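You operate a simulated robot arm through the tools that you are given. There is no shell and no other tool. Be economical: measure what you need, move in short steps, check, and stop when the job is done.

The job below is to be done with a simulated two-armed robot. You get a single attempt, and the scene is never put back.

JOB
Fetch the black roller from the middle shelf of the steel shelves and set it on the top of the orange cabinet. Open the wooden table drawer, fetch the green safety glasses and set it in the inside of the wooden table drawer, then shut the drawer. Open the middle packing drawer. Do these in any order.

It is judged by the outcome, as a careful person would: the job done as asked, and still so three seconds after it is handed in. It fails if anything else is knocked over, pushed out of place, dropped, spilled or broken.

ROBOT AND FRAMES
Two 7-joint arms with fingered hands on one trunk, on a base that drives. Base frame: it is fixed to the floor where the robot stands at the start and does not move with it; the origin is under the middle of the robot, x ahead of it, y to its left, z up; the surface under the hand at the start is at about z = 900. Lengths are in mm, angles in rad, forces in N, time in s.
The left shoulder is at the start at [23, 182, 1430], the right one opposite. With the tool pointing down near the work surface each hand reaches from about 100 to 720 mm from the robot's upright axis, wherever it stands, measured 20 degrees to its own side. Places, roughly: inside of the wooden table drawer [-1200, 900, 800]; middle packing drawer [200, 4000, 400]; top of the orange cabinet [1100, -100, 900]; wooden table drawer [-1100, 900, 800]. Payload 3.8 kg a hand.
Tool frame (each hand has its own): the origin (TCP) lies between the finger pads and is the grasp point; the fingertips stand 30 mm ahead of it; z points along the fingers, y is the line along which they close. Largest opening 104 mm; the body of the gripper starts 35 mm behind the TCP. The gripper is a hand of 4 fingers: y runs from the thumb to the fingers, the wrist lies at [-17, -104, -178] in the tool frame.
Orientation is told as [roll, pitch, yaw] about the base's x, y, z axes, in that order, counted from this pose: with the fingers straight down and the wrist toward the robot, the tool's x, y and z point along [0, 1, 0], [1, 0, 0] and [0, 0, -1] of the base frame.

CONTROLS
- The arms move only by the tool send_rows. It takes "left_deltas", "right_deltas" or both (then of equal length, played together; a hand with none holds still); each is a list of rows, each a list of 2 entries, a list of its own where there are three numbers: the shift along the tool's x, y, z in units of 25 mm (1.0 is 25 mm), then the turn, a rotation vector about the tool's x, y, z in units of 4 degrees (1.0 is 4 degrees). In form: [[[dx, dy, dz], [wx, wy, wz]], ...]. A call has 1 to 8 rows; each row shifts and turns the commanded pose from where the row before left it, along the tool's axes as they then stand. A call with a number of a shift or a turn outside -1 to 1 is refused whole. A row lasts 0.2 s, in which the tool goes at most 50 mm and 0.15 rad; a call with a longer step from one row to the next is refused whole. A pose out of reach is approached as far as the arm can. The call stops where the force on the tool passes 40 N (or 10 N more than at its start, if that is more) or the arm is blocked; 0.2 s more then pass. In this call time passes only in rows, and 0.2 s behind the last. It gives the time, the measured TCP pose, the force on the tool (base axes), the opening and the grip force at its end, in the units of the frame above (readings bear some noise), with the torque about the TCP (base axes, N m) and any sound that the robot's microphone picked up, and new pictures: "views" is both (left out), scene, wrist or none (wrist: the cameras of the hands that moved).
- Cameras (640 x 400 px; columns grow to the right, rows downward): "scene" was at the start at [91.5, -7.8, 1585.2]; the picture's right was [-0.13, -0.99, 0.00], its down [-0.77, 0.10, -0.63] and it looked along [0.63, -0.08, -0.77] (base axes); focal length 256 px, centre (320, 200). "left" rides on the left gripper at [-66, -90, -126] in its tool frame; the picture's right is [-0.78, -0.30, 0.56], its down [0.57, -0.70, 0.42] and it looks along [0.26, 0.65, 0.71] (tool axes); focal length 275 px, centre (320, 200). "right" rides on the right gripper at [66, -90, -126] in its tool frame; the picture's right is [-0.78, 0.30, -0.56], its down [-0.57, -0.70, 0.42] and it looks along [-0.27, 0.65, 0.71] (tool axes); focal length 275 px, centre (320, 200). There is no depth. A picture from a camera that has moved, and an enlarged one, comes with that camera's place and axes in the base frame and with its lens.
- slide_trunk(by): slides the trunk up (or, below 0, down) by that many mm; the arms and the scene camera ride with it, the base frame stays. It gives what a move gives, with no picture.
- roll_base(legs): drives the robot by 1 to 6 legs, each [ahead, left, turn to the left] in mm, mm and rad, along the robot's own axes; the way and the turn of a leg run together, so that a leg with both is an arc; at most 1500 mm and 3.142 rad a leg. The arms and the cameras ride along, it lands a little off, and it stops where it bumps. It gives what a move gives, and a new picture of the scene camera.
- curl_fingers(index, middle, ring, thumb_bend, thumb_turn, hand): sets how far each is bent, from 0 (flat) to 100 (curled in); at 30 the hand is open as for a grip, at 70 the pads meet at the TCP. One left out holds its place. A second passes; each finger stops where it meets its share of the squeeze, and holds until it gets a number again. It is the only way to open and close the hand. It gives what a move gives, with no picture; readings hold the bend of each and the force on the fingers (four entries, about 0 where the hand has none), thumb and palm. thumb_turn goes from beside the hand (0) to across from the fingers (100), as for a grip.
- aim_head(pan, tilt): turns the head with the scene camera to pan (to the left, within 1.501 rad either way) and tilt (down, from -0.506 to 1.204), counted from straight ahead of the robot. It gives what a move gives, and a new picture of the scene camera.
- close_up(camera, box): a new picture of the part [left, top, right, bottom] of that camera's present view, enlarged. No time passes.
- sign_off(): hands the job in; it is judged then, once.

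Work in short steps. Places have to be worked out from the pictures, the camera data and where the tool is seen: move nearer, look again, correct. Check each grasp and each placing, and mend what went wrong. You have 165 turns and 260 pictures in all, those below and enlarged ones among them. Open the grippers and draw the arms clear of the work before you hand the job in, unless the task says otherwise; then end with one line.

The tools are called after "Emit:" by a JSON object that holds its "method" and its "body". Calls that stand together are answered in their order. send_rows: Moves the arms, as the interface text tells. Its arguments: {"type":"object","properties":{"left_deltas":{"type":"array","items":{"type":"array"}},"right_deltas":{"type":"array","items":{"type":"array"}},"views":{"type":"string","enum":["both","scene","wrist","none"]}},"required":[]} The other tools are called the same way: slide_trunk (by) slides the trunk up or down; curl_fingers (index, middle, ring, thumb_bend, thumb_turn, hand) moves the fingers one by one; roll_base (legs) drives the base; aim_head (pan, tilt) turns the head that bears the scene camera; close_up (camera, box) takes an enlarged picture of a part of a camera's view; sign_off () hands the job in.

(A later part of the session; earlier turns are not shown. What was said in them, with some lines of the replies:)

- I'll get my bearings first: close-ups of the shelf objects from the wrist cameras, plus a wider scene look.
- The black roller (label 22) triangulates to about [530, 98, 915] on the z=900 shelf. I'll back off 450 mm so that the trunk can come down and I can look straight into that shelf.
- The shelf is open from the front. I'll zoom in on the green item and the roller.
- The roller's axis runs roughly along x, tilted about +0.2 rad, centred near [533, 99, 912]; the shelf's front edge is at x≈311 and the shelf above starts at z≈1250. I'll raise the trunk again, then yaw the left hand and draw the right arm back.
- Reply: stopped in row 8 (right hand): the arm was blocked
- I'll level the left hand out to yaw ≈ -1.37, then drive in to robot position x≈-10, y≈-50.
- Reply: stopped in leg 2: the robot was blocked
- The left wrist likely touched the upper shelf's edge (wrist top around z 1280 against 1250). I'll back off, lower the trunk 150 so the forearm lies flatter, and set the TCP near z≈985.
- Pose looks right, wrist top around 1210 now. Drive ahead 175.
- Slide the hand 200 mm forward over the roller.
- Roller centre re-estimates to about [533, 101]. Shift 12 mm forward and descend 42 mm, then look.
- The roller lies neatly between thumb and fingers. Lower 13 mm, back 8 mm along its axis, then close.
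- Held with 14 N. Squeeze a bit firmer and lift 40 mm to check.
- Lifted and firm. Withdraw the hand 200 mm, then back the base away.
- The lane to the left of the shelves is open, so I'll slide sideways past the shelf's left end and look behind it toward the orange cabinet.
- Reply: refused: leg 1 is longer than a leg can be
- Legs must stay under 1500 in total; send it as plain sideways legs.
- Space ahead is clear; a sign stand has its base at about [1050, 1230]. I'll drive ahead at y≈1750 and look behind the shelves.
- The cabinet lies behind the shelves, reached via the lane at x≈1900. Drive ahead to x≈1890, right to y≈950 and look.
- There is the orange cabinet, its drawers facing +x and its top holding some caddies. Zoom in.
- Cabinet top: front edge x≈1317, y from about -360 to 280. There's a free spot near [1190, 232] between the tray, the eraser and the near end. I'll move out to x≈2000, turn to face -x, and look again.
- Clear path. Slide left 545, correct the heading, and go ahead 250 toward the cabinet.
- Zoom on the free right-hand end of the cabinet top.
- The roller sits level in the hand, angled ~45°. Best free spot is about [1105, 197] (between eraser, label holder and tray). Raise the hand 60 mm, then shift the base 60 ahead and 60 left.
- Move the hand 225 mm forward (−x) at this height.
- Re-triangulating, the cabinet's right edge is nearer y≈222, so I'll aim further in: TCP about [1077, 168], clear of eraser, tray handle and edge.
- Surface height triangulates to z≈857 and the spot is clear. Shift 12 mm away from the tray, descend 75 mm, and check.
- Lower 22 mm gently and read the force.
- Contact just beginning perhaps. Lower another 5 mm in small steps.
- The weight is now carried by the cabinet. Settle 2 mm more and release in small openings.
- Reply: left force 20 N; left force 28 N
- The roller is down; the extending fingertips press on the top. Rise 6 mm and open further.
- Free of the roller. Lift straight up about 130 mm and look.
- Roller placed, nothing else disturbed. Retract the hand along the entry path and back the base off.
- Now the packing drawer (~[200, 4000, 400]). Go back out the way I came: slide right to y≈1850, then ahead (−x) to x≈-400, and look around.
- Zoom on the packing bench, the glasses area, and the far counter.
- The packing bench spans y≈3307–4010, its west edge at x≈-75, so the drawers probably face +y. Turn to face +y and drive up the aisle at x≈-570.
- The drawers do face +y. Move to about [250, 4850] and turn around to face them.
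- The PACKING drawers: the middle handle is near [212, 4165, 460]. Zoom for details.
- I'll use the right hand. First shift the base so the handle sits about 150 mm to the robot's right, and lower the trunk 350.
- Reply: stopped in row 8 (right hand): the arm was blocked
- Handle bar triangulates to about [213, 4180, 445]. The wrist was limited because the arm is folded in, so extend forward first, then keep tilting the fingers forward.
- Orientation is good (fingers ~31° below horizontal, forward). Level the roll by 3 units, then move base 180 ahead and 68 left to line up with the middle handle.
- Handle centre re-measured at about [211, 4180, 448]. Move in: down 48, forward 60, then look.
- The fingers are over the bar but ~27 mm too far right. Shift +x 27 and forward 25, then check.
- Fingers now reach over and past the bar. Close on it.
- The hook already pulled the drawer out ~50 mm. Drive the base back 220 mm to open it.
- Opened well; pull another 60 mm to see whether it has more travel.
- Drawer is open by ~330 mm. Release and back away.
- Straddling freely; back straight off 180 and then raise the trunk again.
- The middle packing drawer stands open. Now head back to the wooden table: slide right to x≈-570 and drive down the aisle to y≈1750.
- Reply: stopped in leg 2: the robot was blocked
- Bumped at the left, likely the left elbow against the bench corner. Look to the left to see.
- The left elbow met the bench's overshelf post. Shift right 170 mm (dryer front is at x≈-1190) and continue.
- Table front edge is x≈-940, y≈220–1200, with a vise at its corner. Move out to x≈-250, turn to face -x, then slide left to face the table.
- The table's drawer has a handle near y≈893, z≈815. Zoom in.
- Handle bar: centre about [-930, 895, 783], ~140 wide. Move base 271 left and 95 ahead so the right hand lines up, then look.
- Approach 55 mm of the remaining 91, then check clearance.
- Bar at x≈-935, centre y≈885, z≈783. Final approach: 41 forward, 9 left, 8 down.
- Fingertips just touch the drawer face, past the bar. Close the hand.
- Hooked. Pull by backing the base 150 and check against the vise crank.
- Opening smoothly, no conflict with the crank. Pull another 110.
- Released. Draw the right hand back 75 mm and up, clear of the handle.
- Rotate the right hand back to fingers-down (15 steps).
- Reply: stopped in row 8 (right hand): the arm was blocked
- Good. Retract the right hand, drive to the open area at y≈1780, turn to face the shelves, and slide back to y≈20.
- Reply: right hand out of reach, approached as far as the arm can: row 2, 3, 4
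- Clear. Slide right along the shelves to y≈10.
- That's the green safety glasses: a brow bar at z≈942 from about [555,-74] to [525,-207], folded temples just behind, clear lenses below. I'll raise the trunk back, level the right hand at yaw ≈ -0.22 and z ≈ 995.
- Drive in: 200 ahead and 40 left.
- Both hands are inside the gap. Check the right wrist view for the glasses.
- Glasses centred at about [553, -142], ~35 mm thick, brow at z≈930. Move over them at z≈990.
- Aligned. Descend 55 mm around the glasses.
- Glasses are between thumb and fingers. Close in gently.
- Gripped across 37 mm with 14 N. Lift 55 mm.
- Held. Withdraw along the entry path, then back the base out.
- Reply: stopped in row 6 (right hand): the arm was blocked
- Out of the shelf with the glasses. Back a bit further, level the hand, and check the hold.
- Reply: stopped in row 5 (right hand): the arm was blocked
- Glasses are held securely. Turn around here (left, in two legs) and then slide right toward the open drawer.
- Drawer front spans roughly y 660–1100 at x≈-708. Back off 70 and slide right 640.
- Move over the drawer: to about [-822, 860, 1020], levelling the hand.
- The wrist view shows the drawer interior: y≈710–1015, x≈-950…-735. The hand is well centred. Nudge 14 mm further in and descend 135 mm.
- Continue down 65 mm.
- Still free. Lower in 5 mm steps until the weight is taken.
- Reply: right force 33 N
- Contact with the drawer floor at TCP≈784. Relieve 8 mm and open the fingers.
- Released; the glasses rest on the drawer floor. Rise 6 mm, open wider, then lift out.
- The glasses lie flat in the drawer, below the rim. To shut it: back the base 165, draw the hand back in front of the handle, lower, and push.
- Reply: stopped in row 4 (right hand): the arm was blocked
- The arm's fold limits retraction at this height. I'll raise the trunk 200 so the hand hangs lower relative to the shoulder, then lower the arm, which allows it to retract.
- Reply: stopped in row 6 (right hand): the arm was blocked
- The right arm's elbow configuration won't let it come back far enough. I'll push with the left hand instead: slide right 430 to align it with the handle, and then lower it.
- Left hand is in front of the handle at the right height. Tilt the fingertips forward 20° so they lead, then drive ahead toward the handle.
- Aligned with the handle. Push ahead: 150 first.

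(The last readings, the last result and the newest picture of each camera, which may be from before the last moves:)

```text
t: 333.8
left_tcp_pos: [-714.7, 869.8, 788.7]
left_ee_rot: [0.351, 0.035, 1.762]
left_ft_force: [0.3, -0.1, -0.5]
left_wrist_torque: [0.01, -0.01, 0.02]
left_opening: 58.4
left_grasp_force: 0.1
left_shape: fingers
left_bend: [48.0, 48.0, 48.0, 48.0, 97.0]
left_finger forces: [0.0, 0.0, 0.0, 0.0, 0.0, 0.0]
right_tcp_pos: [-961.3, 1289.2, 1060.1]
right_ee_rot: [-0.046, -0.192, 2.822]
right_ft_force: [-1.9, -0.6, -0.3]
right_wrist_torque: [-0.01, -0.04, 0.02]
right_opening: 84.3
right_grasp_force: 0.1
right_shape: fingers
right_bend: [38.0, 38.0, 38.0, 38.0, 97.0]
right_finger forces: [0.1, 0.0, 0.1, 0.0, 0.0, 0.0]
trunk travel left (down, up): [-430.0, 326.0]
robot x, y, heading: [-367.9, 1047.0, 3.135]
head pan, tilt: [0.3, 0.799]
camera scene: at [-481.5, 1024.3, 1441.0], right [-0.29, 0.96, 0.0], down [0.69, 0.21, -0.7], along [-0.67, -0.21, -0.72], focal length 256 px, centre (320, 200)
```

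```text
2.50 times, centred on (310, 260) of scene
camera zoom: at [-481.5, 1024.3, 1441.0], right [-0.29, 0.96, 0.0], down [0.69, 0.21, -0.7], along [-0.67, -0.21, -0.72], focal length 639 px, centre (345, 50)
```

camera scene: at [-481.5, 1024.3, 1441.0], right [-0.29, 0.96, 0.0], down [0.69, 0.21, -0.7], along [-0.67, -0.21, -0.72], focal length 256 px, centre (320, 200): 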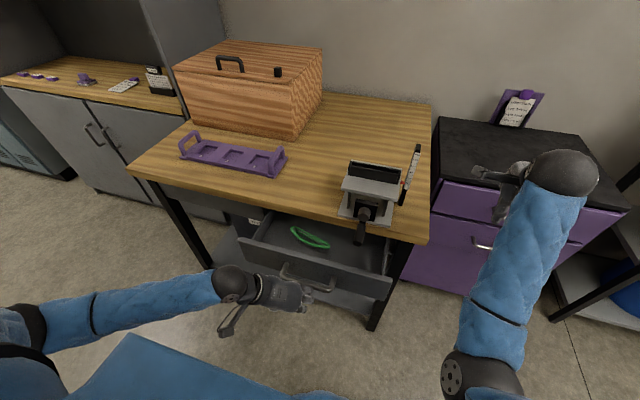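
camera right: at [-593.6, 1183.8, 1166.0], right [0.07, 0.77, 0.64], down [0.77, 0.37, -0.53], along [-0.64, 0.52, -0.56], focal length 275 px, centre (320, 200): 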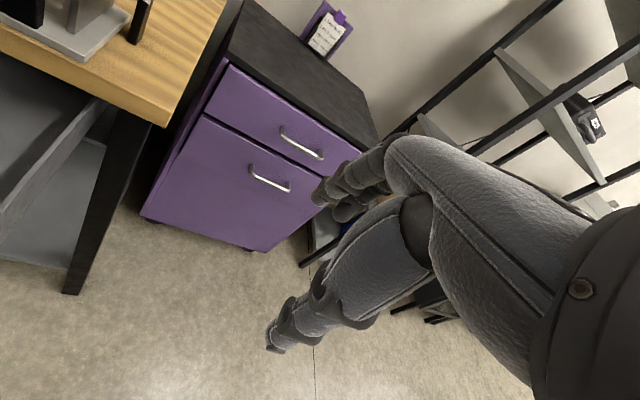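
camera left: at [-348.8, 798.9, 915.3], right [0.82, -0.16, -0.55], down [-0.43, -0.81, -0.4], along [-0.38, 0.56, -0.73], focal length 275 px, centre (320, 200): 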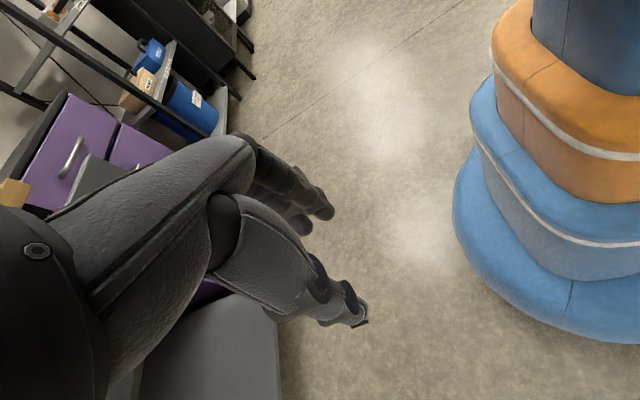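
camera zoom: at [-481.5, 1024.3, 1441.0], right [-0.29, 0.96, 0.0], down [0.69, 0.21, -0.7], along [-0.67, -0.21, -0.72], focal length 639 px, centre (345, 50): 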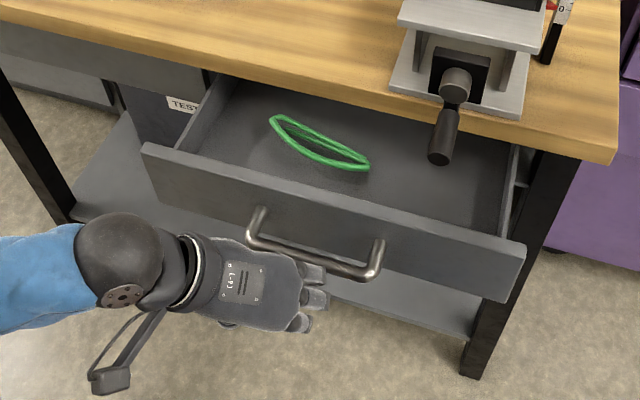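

The drawer is going in (about 165 mm to go). Push 110 more.

Emit:
{"method": "roll_base", "body": {"legs": [[110, 0, 0]]}}

Emit:
{"method": "close_up", "body": {"camera": "scene", "box": [200, 160, 420, 320]}}

```text
t: 335.0
left_tcp_pos: [-825.5, 870.4, 790.0]
left_ee_rot: [0.35, 0.036, 1.763]
left_ft_force: [-0.1, 0.4, -0.7]
left_wrist_torque: [0.0, -0.04, -0.04]
left_opening: 58.7
left_grasp_force: 0.0
left_shape: fingers
left_bend: [48.0, 48.0, 48.0, 48.0, 97.0]
left_finger forces: [0.0, 0.0, 0.0, 0.1, 0.1, 0.0]
right_tcp_pos: [-1072.3, 1287.0, 1060.7]
right_ee_rot: [-0.047, -0.194, 2.823]
right_ft_force: [-1.1, -0.3, 0.0]
right_wrist_torque: [0.02, 0.02, 0.02]
right_opening: 84.2
right_grasp_force: 0.1
right_shape: fingers
right_bend: [38.0, 38.0, 38.0, 38.0, 97.0]
right_finger forces: [0.1, 0.1, 0.0, 0.1, 0.0, 0.0]
trunk travel left (down, up): [-430.0, 326.0]
robot x, y, heading: [-486.2, 1046.1, -3.142]
head pan, tilt: [0.3, 0.799]
camera scene: at [-592.2, 1024.2, 1441.0], right [-0.3, 0.96, 0.0], down [0.69, 0.21, -0.7], along [-0.66, -0.21, -0.72], focal length 256 px, centre (320, 200)
```

scene: 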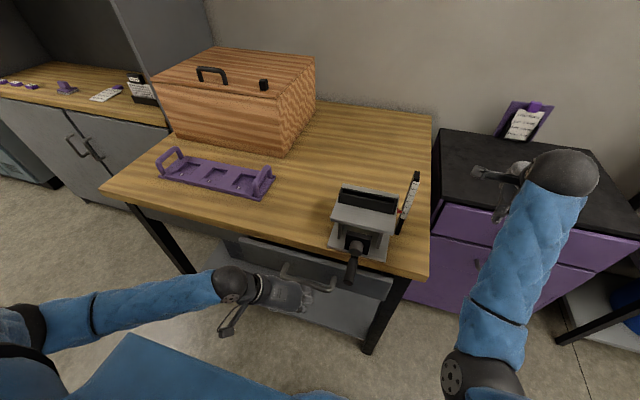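

```text
2.50 times, centred on (310, 240) of scene
camera zoom: at [-592.2, 1024.2, 1441.0], right [-0.3, 0.96, 0.0], down [0.69, 0.21, -0.7], along [-0.66, -0.21, -0.72], focal length 639 px, centre (345, 100)
```

zoom: 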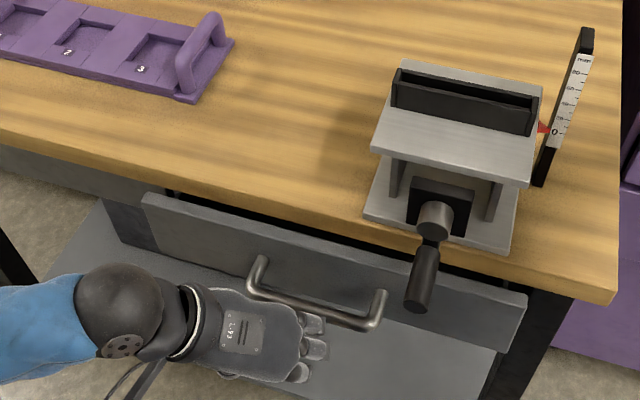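

About 50 mm left. Push 40 more, then check.

Emit:
{"method": "roll_base", "body": {"legs": [[40, 0, 0]]}}

Emit:
{"method": "close_up", "body": {"camera": "scene", "box": [200, 160, 420, 320]}}

```text
t: 335.9
left_tcp_pos: [-867.8, 869.3, 788.3]
left_ee_rot: [0.351, 0.036, 1.763]
left_ft_force: [0.6, -0.1, -0.3]
left_wrist_torque: [0.01, -0.01, -0.01]
left_opening: 58.5
left_grasp_force: 0.1
left_shape: fingers
left_bend: [48.0, 48.0, 48.0, 48.0, 97.0]
left_finger forces: [0.1, 0.1, 0.0, 0.1, 0.1, 0.0]
right_tcp_pos: [-1114.1, 1287.3, 1059.2]
right_ee_rot: [-0.046, -0.192, 2.822]
right_ft_force: [-0.9, 0.6, -0.6]
right_wrist_torque: [-0.01, -0.02, -0.03]
right_opening: 84.4
right_grasp_force: 0.0
right_shape: fingers
right_bend: [38.0, 38.0, 38.0, 38.0, 97.0]
right_finger forces: [0.1, 0.0, 0.1, 0.0, 0.1, 0.0]
trunk travel left (down, up): [-430.0, 326.0]
robot x, y, heading: [-522.0, 1044.9, -3.138]
head pan, tilt: [0.3, 0.799]
camera scene: at [-633.8, 1024.2, 1440.8], right [-0.3, 0.96, 0.0], down [0.69, 0.21, -0.7], along [-0.66, -0.21, -0.72], focal length 256 px, centre (320, 200)
```

scene: 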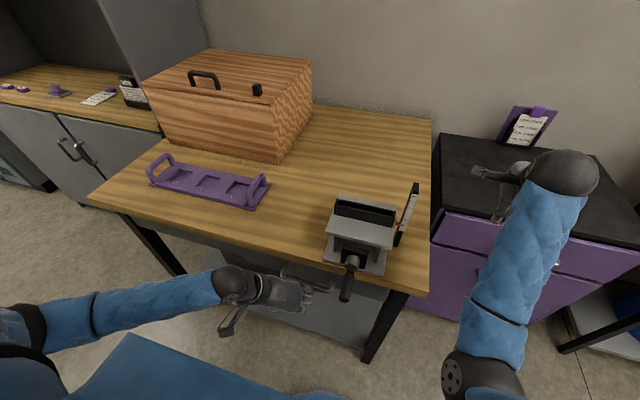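

```text
2.50 times, centred on (310, 240) of scene
camera zoom: at [-633.8, 1024.2, 1440.8], right [-0.3, 0.96, 0.0], down [0.69, 0.21, -0.7], along [-0.66, -0.21, -0.72], focal length 639 px, centre (345, 100)
```

zoom: 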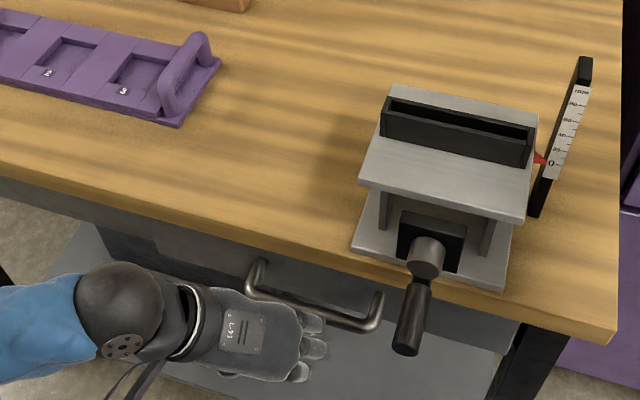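

Bar is about back at its original x. Push up to 20 mm more, to seat it.

Emit:
{"method": "roll_base", "body": {"legs": [[20, 0, 0]]}}

Emit:
{"method": "close_up", "body": {"camera": "scene", "box": [120, 180, 420, 380]}}

```text
t: 336.8
left_tcp_pos: [-869.3, 875.3, 785.7]
left_ee_rot: [0.329, 0.029, 1.75]
left_ft_force: [5.6, -1.8, 0.5]
left_wrist_torque: [-0.01, 0.08, -0.07]
left_opening: 58.6
left_grasp_force: 1.8
left_shape: fingers
left_bend: [48.0, 48.0, 51.0, 48.0, 97.0]
left_finger forces: [0.0, 0.1, 5.2, 0.1, 0.0, 0.1]
right_tcp_pos: [-1127.0, 1287.4, 1061.9]
right_ee_rot: [-0.047, -0.196, 2.822]
right_ft_force: [-0.1, 0.0, 0.0]
right_wrist_torque: [0.0, 0.02, 0.0]
right_opening: 84.2
right_grasp_force: 0.1
right_shape: fingers
right_bend: [38.0, 38.0, 38.0, 38.0, 97.0]
right_finger forces: [0.1, 0.0, 0.0, 0.0, 0.0, 0.1]
trunk travel left (down, up): [-430.0, 326.0]
robot x, y, heading: [-536.7, 1047.7, -3.139]
head pan, tilt: [0.3, 0.799]
stopped in leg 1: the force on the tool passed its limit at 54 N (the readings are from after the stop); the commanded pose is now the measured one
camera scene: at [-646.8, 1023.9, 1441.2], right [-0.3, 0.96, 0.0], down [0.68, 0.21, -0.7], along [-0.67, -0.21, -0.72], focal length 256 px, centre (320, 200)
```

scene: 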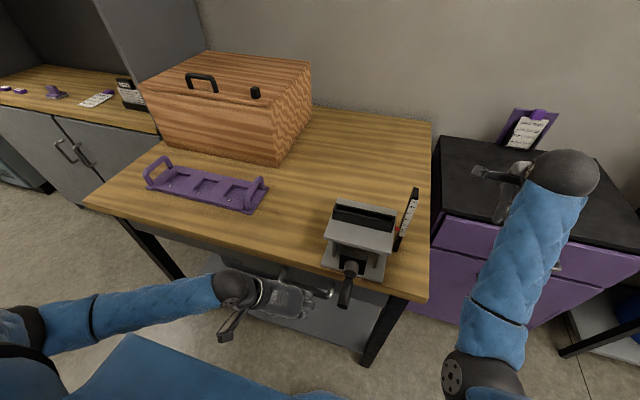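

```text
2.00 times, centred on (270, 280) of scene
camera zoom: at [-646.8, 1023.9, 1441.2], right [-0.3, 0.96, 0.0], down [0.68, 0.21, -0.7], along [-0.67, -0.21, -0.72], focal length 511 px, centre (420, 40)
```

zoom: 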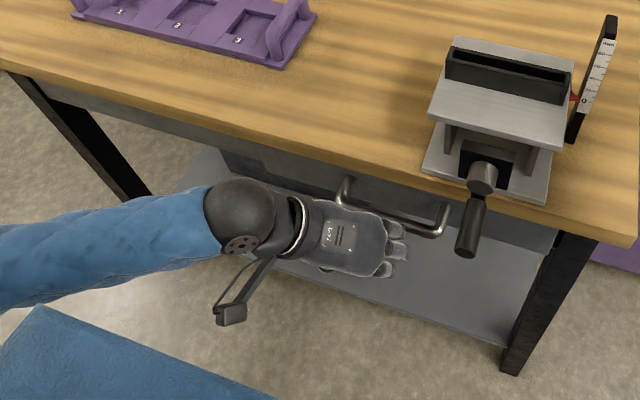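

54 N at the stop: the drawer is seated. Back off 60 and verify that it stays shut.

Emit:
{"method": "roll_base", "body": {"legs": [[-80, 0, 0]]}}

Emit:
{"method": "close_up", "body": {"camera": "scene", "box": [120, 160, 420, 360]}}

```text
t: 337.9
left_tcp_pos: [-788.3, 875.9, 788.9]
left_ee_rot: [0.332, 0.028, 1.751]
left_ft_force: [0.6, -0.1, -0.1]
left_wrist_torque: [-0.03, 0.04, -0.04]
left_opening: 58.5
left_grasp_force: 0.1
left_shape: fingers
left_bend: [48.0, 48.0, 48.0, 48.0, 97.0]
left_finger forces: [0.0, 0.1, 0.1, 0.0, 0.1, 0.0]
right_tcp_pos: [-1045.7, 1289.2, 1062.9]
right_ee_rot: [-0.044, -0.198, 2.821]
right_ft_force: [0.1, 1.6, 0.7]
right_wrist_torque: [0.01, 0.01, -0.01]
right_opening: 84.0
right_grasp_force: 0.0
right_shape: fingers
right_bend: [38.0, 38.0, 38.0, 38.0, 97.0]
right_finger forces: [0.0, 0.0, 0.1, 0.0, 0.1, 0.1]
trunk travel left (down, up): [-430.0, 326.0]
robot x, y, heading: [-453.7, 1043.9, 3.135]
head pan, tilt: [0.3, 0.799]
camera scene: at [-564.6, 1024.3, 1441.3], right [-0.29, 0.96, 0.0], down [0.68, 0.21, -0.7], along [-0.67, -0.21, -0.72], focal length 256 px, centre (320, 200)
```

scene: 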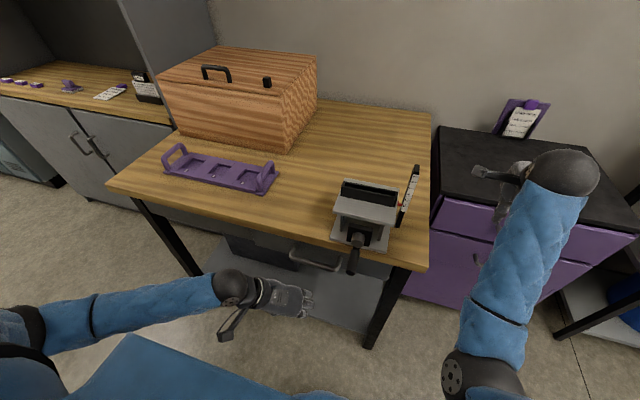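

```text
2.00 times, centred on (270, 260) of scene
camera zoom: at [-564.6, 1024.3, 1441.3], right [-0.29, 0.96, 0.0], down [0.68, 0.21, -0.7], along [-0.67, -0.21, -0.72], focal length 511 px, centre (420, 80)
```

zoom: 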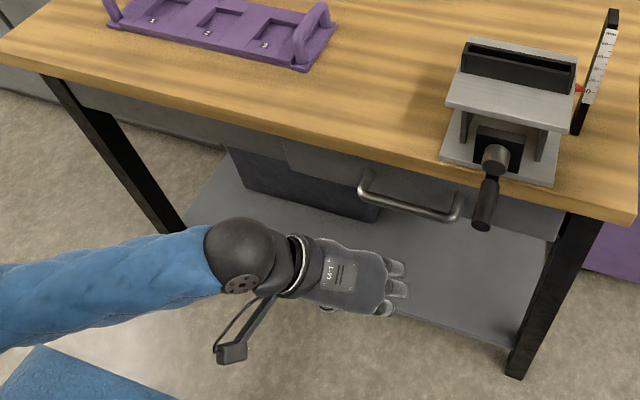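

It stays shut. Back away and take a last, more frontal look at the drawer.

Emit:
{"method": "roll_base", "body": {"legs": [[-250, 0, 0]]}}

Emit:
{"method": "close_up", "body": {"camera": "scene", "box": [180, 120, 440, 300]}}

```text
t: 339.7
left_tcp_pos: [-541.2, 875.5, 787.6]
left_ee_rot: [0.331, 0.029, 1.749]
left_ft_force: [0.0, 0.2, -0.4]
left_wrist_torque: [-0.01, 0.04, 0.0]
left_opening: 58.8
left_grasp_force: 0.1
left_shape: fingers
left_bend: [48.0, 48.0, 48.0, 48.0, 97.0]
left_finger forces: [0.0, 0.0, 0.0, 0.1, 0.0, 0.1]
right_tcp_pos: [-796.1, 1289.0, 1062.9]
right_ee_rot: [-0.045, -0.198, 2.817]
right_ft_force: [1.1, -0.2, -0.3]
right_wrist_torque: [0.04, 0.01, 0.06]
right_opening: 84.1
right_grasp_force: 0.0
right_shape: fingers
right_bend: [38.0, 38.0, 38.0, 38.0, 97.0]
right_finger forces: [0.0, 0.1, 0.1, 0.1, 0.0, 0.0]
trunk travel left (down, up): [-430.0, 326.0]
robot x, y, heading: [-207.2, 1045.1, 3.141]
head pan, tilt: [0.3, 0.799]
camera scene: at [-316.4, 1024.0, 1441.3], right [-0.29, 0.96, 0.0], down [0.68, 0.21, -0.7], along [-0.67, -0.2, -0.72], focal length 256 px, centre (320, 200)
```

scene: 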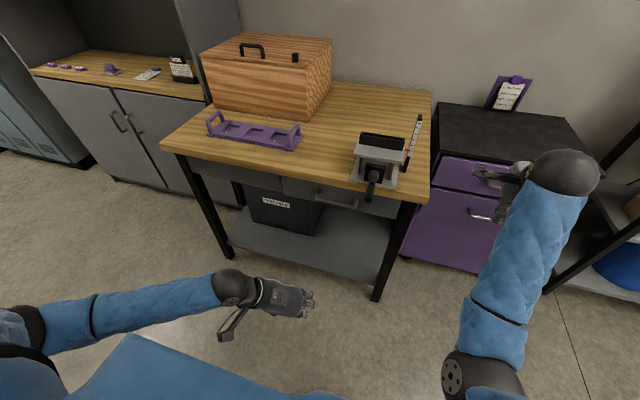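

```text
2.22 times, centred on (310, 210) of scene
camera zoom: at [-316.4, 1024.0, 1441.3], right [-0.29, 0.96, 0.0], down [0.68, 0.21, -0.7], along [-0.67, -0.2, -0.72], focal length 568 px, centre (342, 178)
```

zoom: 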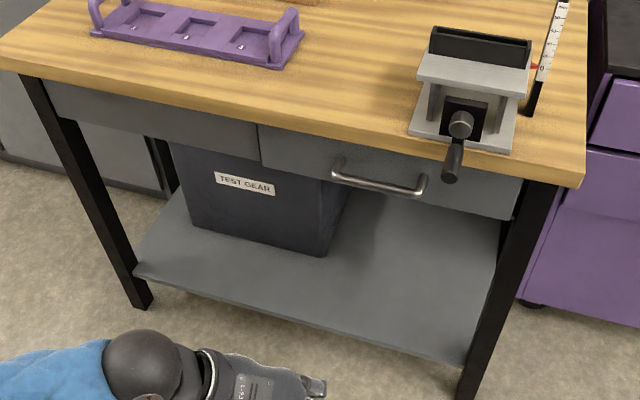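

Drawer is flush and shut, the other tasks were checked earlier. Open both hands fully and hand in.

Emit:
{"method": "curl_fingers", "body": {"hand": "left", "index": 30, "middle": 30, "ring": 30, "thumb_bend": 30}}

Emit:
{"method": "curl_fingers", "body": {"hand": "right", "index": 30, "middle": 30, "ring": 30, "thumb_bend": 30}}

Emit:
{"method": "sign_off", "body": {}}

```text
t: 340.7
left_tcp_pos: [-541.9, 876.2, 786.9]
left_ee_rot: [0.333, 0.027, 1.748]
left_ft_force: [-0.3, 1.5, -1.3]
left_wrist_torque: [0.02, 0.02, 0.0]
left_opening: 104.2
left_grasp_force: 0.0
left_shape: fingers
left_bend: [30.0, 30.0, 30.0, 30.0, 97.0]
left_finger forces: [0.0, 0.0, 0.0, 0.1, 0.0, 0.0]
right_tcp_pos: [-798.0, 1288.9, 1061.2]
right_ee_rot: [-0.046, -0.196, 2.819]
right_ft_force: [0.2, -0.4, 0.3]
right_wrist_torque: [0.02, 0.0, -0.02]
right_opening: 84.2
right_grasp_force: 0.1
right_shape: fingers
right_bend: [38.0, 38.0, 38.0, 38.0, 97.0]
right_finger forces: [0.0, 0.0, 0.0, 0.0, 0.0, 0.1]
trunk travel left (down, up): [-430.0, 326.0]
robot x, y, heading: [-209.0, 1043.8, 3.141]
head pan, tilt: [0.3, 0.799]
```

```text
t: 341.7
left_tcp_pos: [-542.3, 875.0, 787.8]
left_ee_rot: [0.331, 0.027, 1.748]
left_ft_force: [-0.6, 0.2, 0.0]
left_wrist_torque: [-0.02, -0.01, 0.0]
left_opening: 104.2
left_grasp_force: 0.1
left_shape: fingers
left_bend: [30.0, 30.0, 30.0, 30.0, 97.0]
left_finger forces: [0.0, 0.1, 0.1, 0.0, 0.1, 0.1]
right_tcp_pos: [-798.2, 1289.6, 1062.9]
right_ee_rot: [-0.044, -0.196, 2.817]
right_ft_force: [-0.2, 0.2, -0.1]
right_wrist_torque: [0.03, -0.01, -0.02]
right_opening: 104.2
right_grasp_force: 0.0
right_shape: fingers
right_bend: [30.0, 30.0, 30.0, 30.0, 97.0]
right_finger forces: [0.1, 0.0, 0.1, 0.0, 0.1, 0.0]
trunk travel left (down, up): [-430.0, 326.0]
robot x, y, heading: [-207.8, 1046.5, 3.136]
head pan, tilt: [0.3, 0.799]
```

```text
The job is handed in.
```

The black roller is on the orange cabinet, the green safety glasses are inside the shut wooden table drawer, and the middle packing drawer is open; the robot bumped the packing bench's shelf post and touched the steel shelves in passing, with nothing seen to move or fall.
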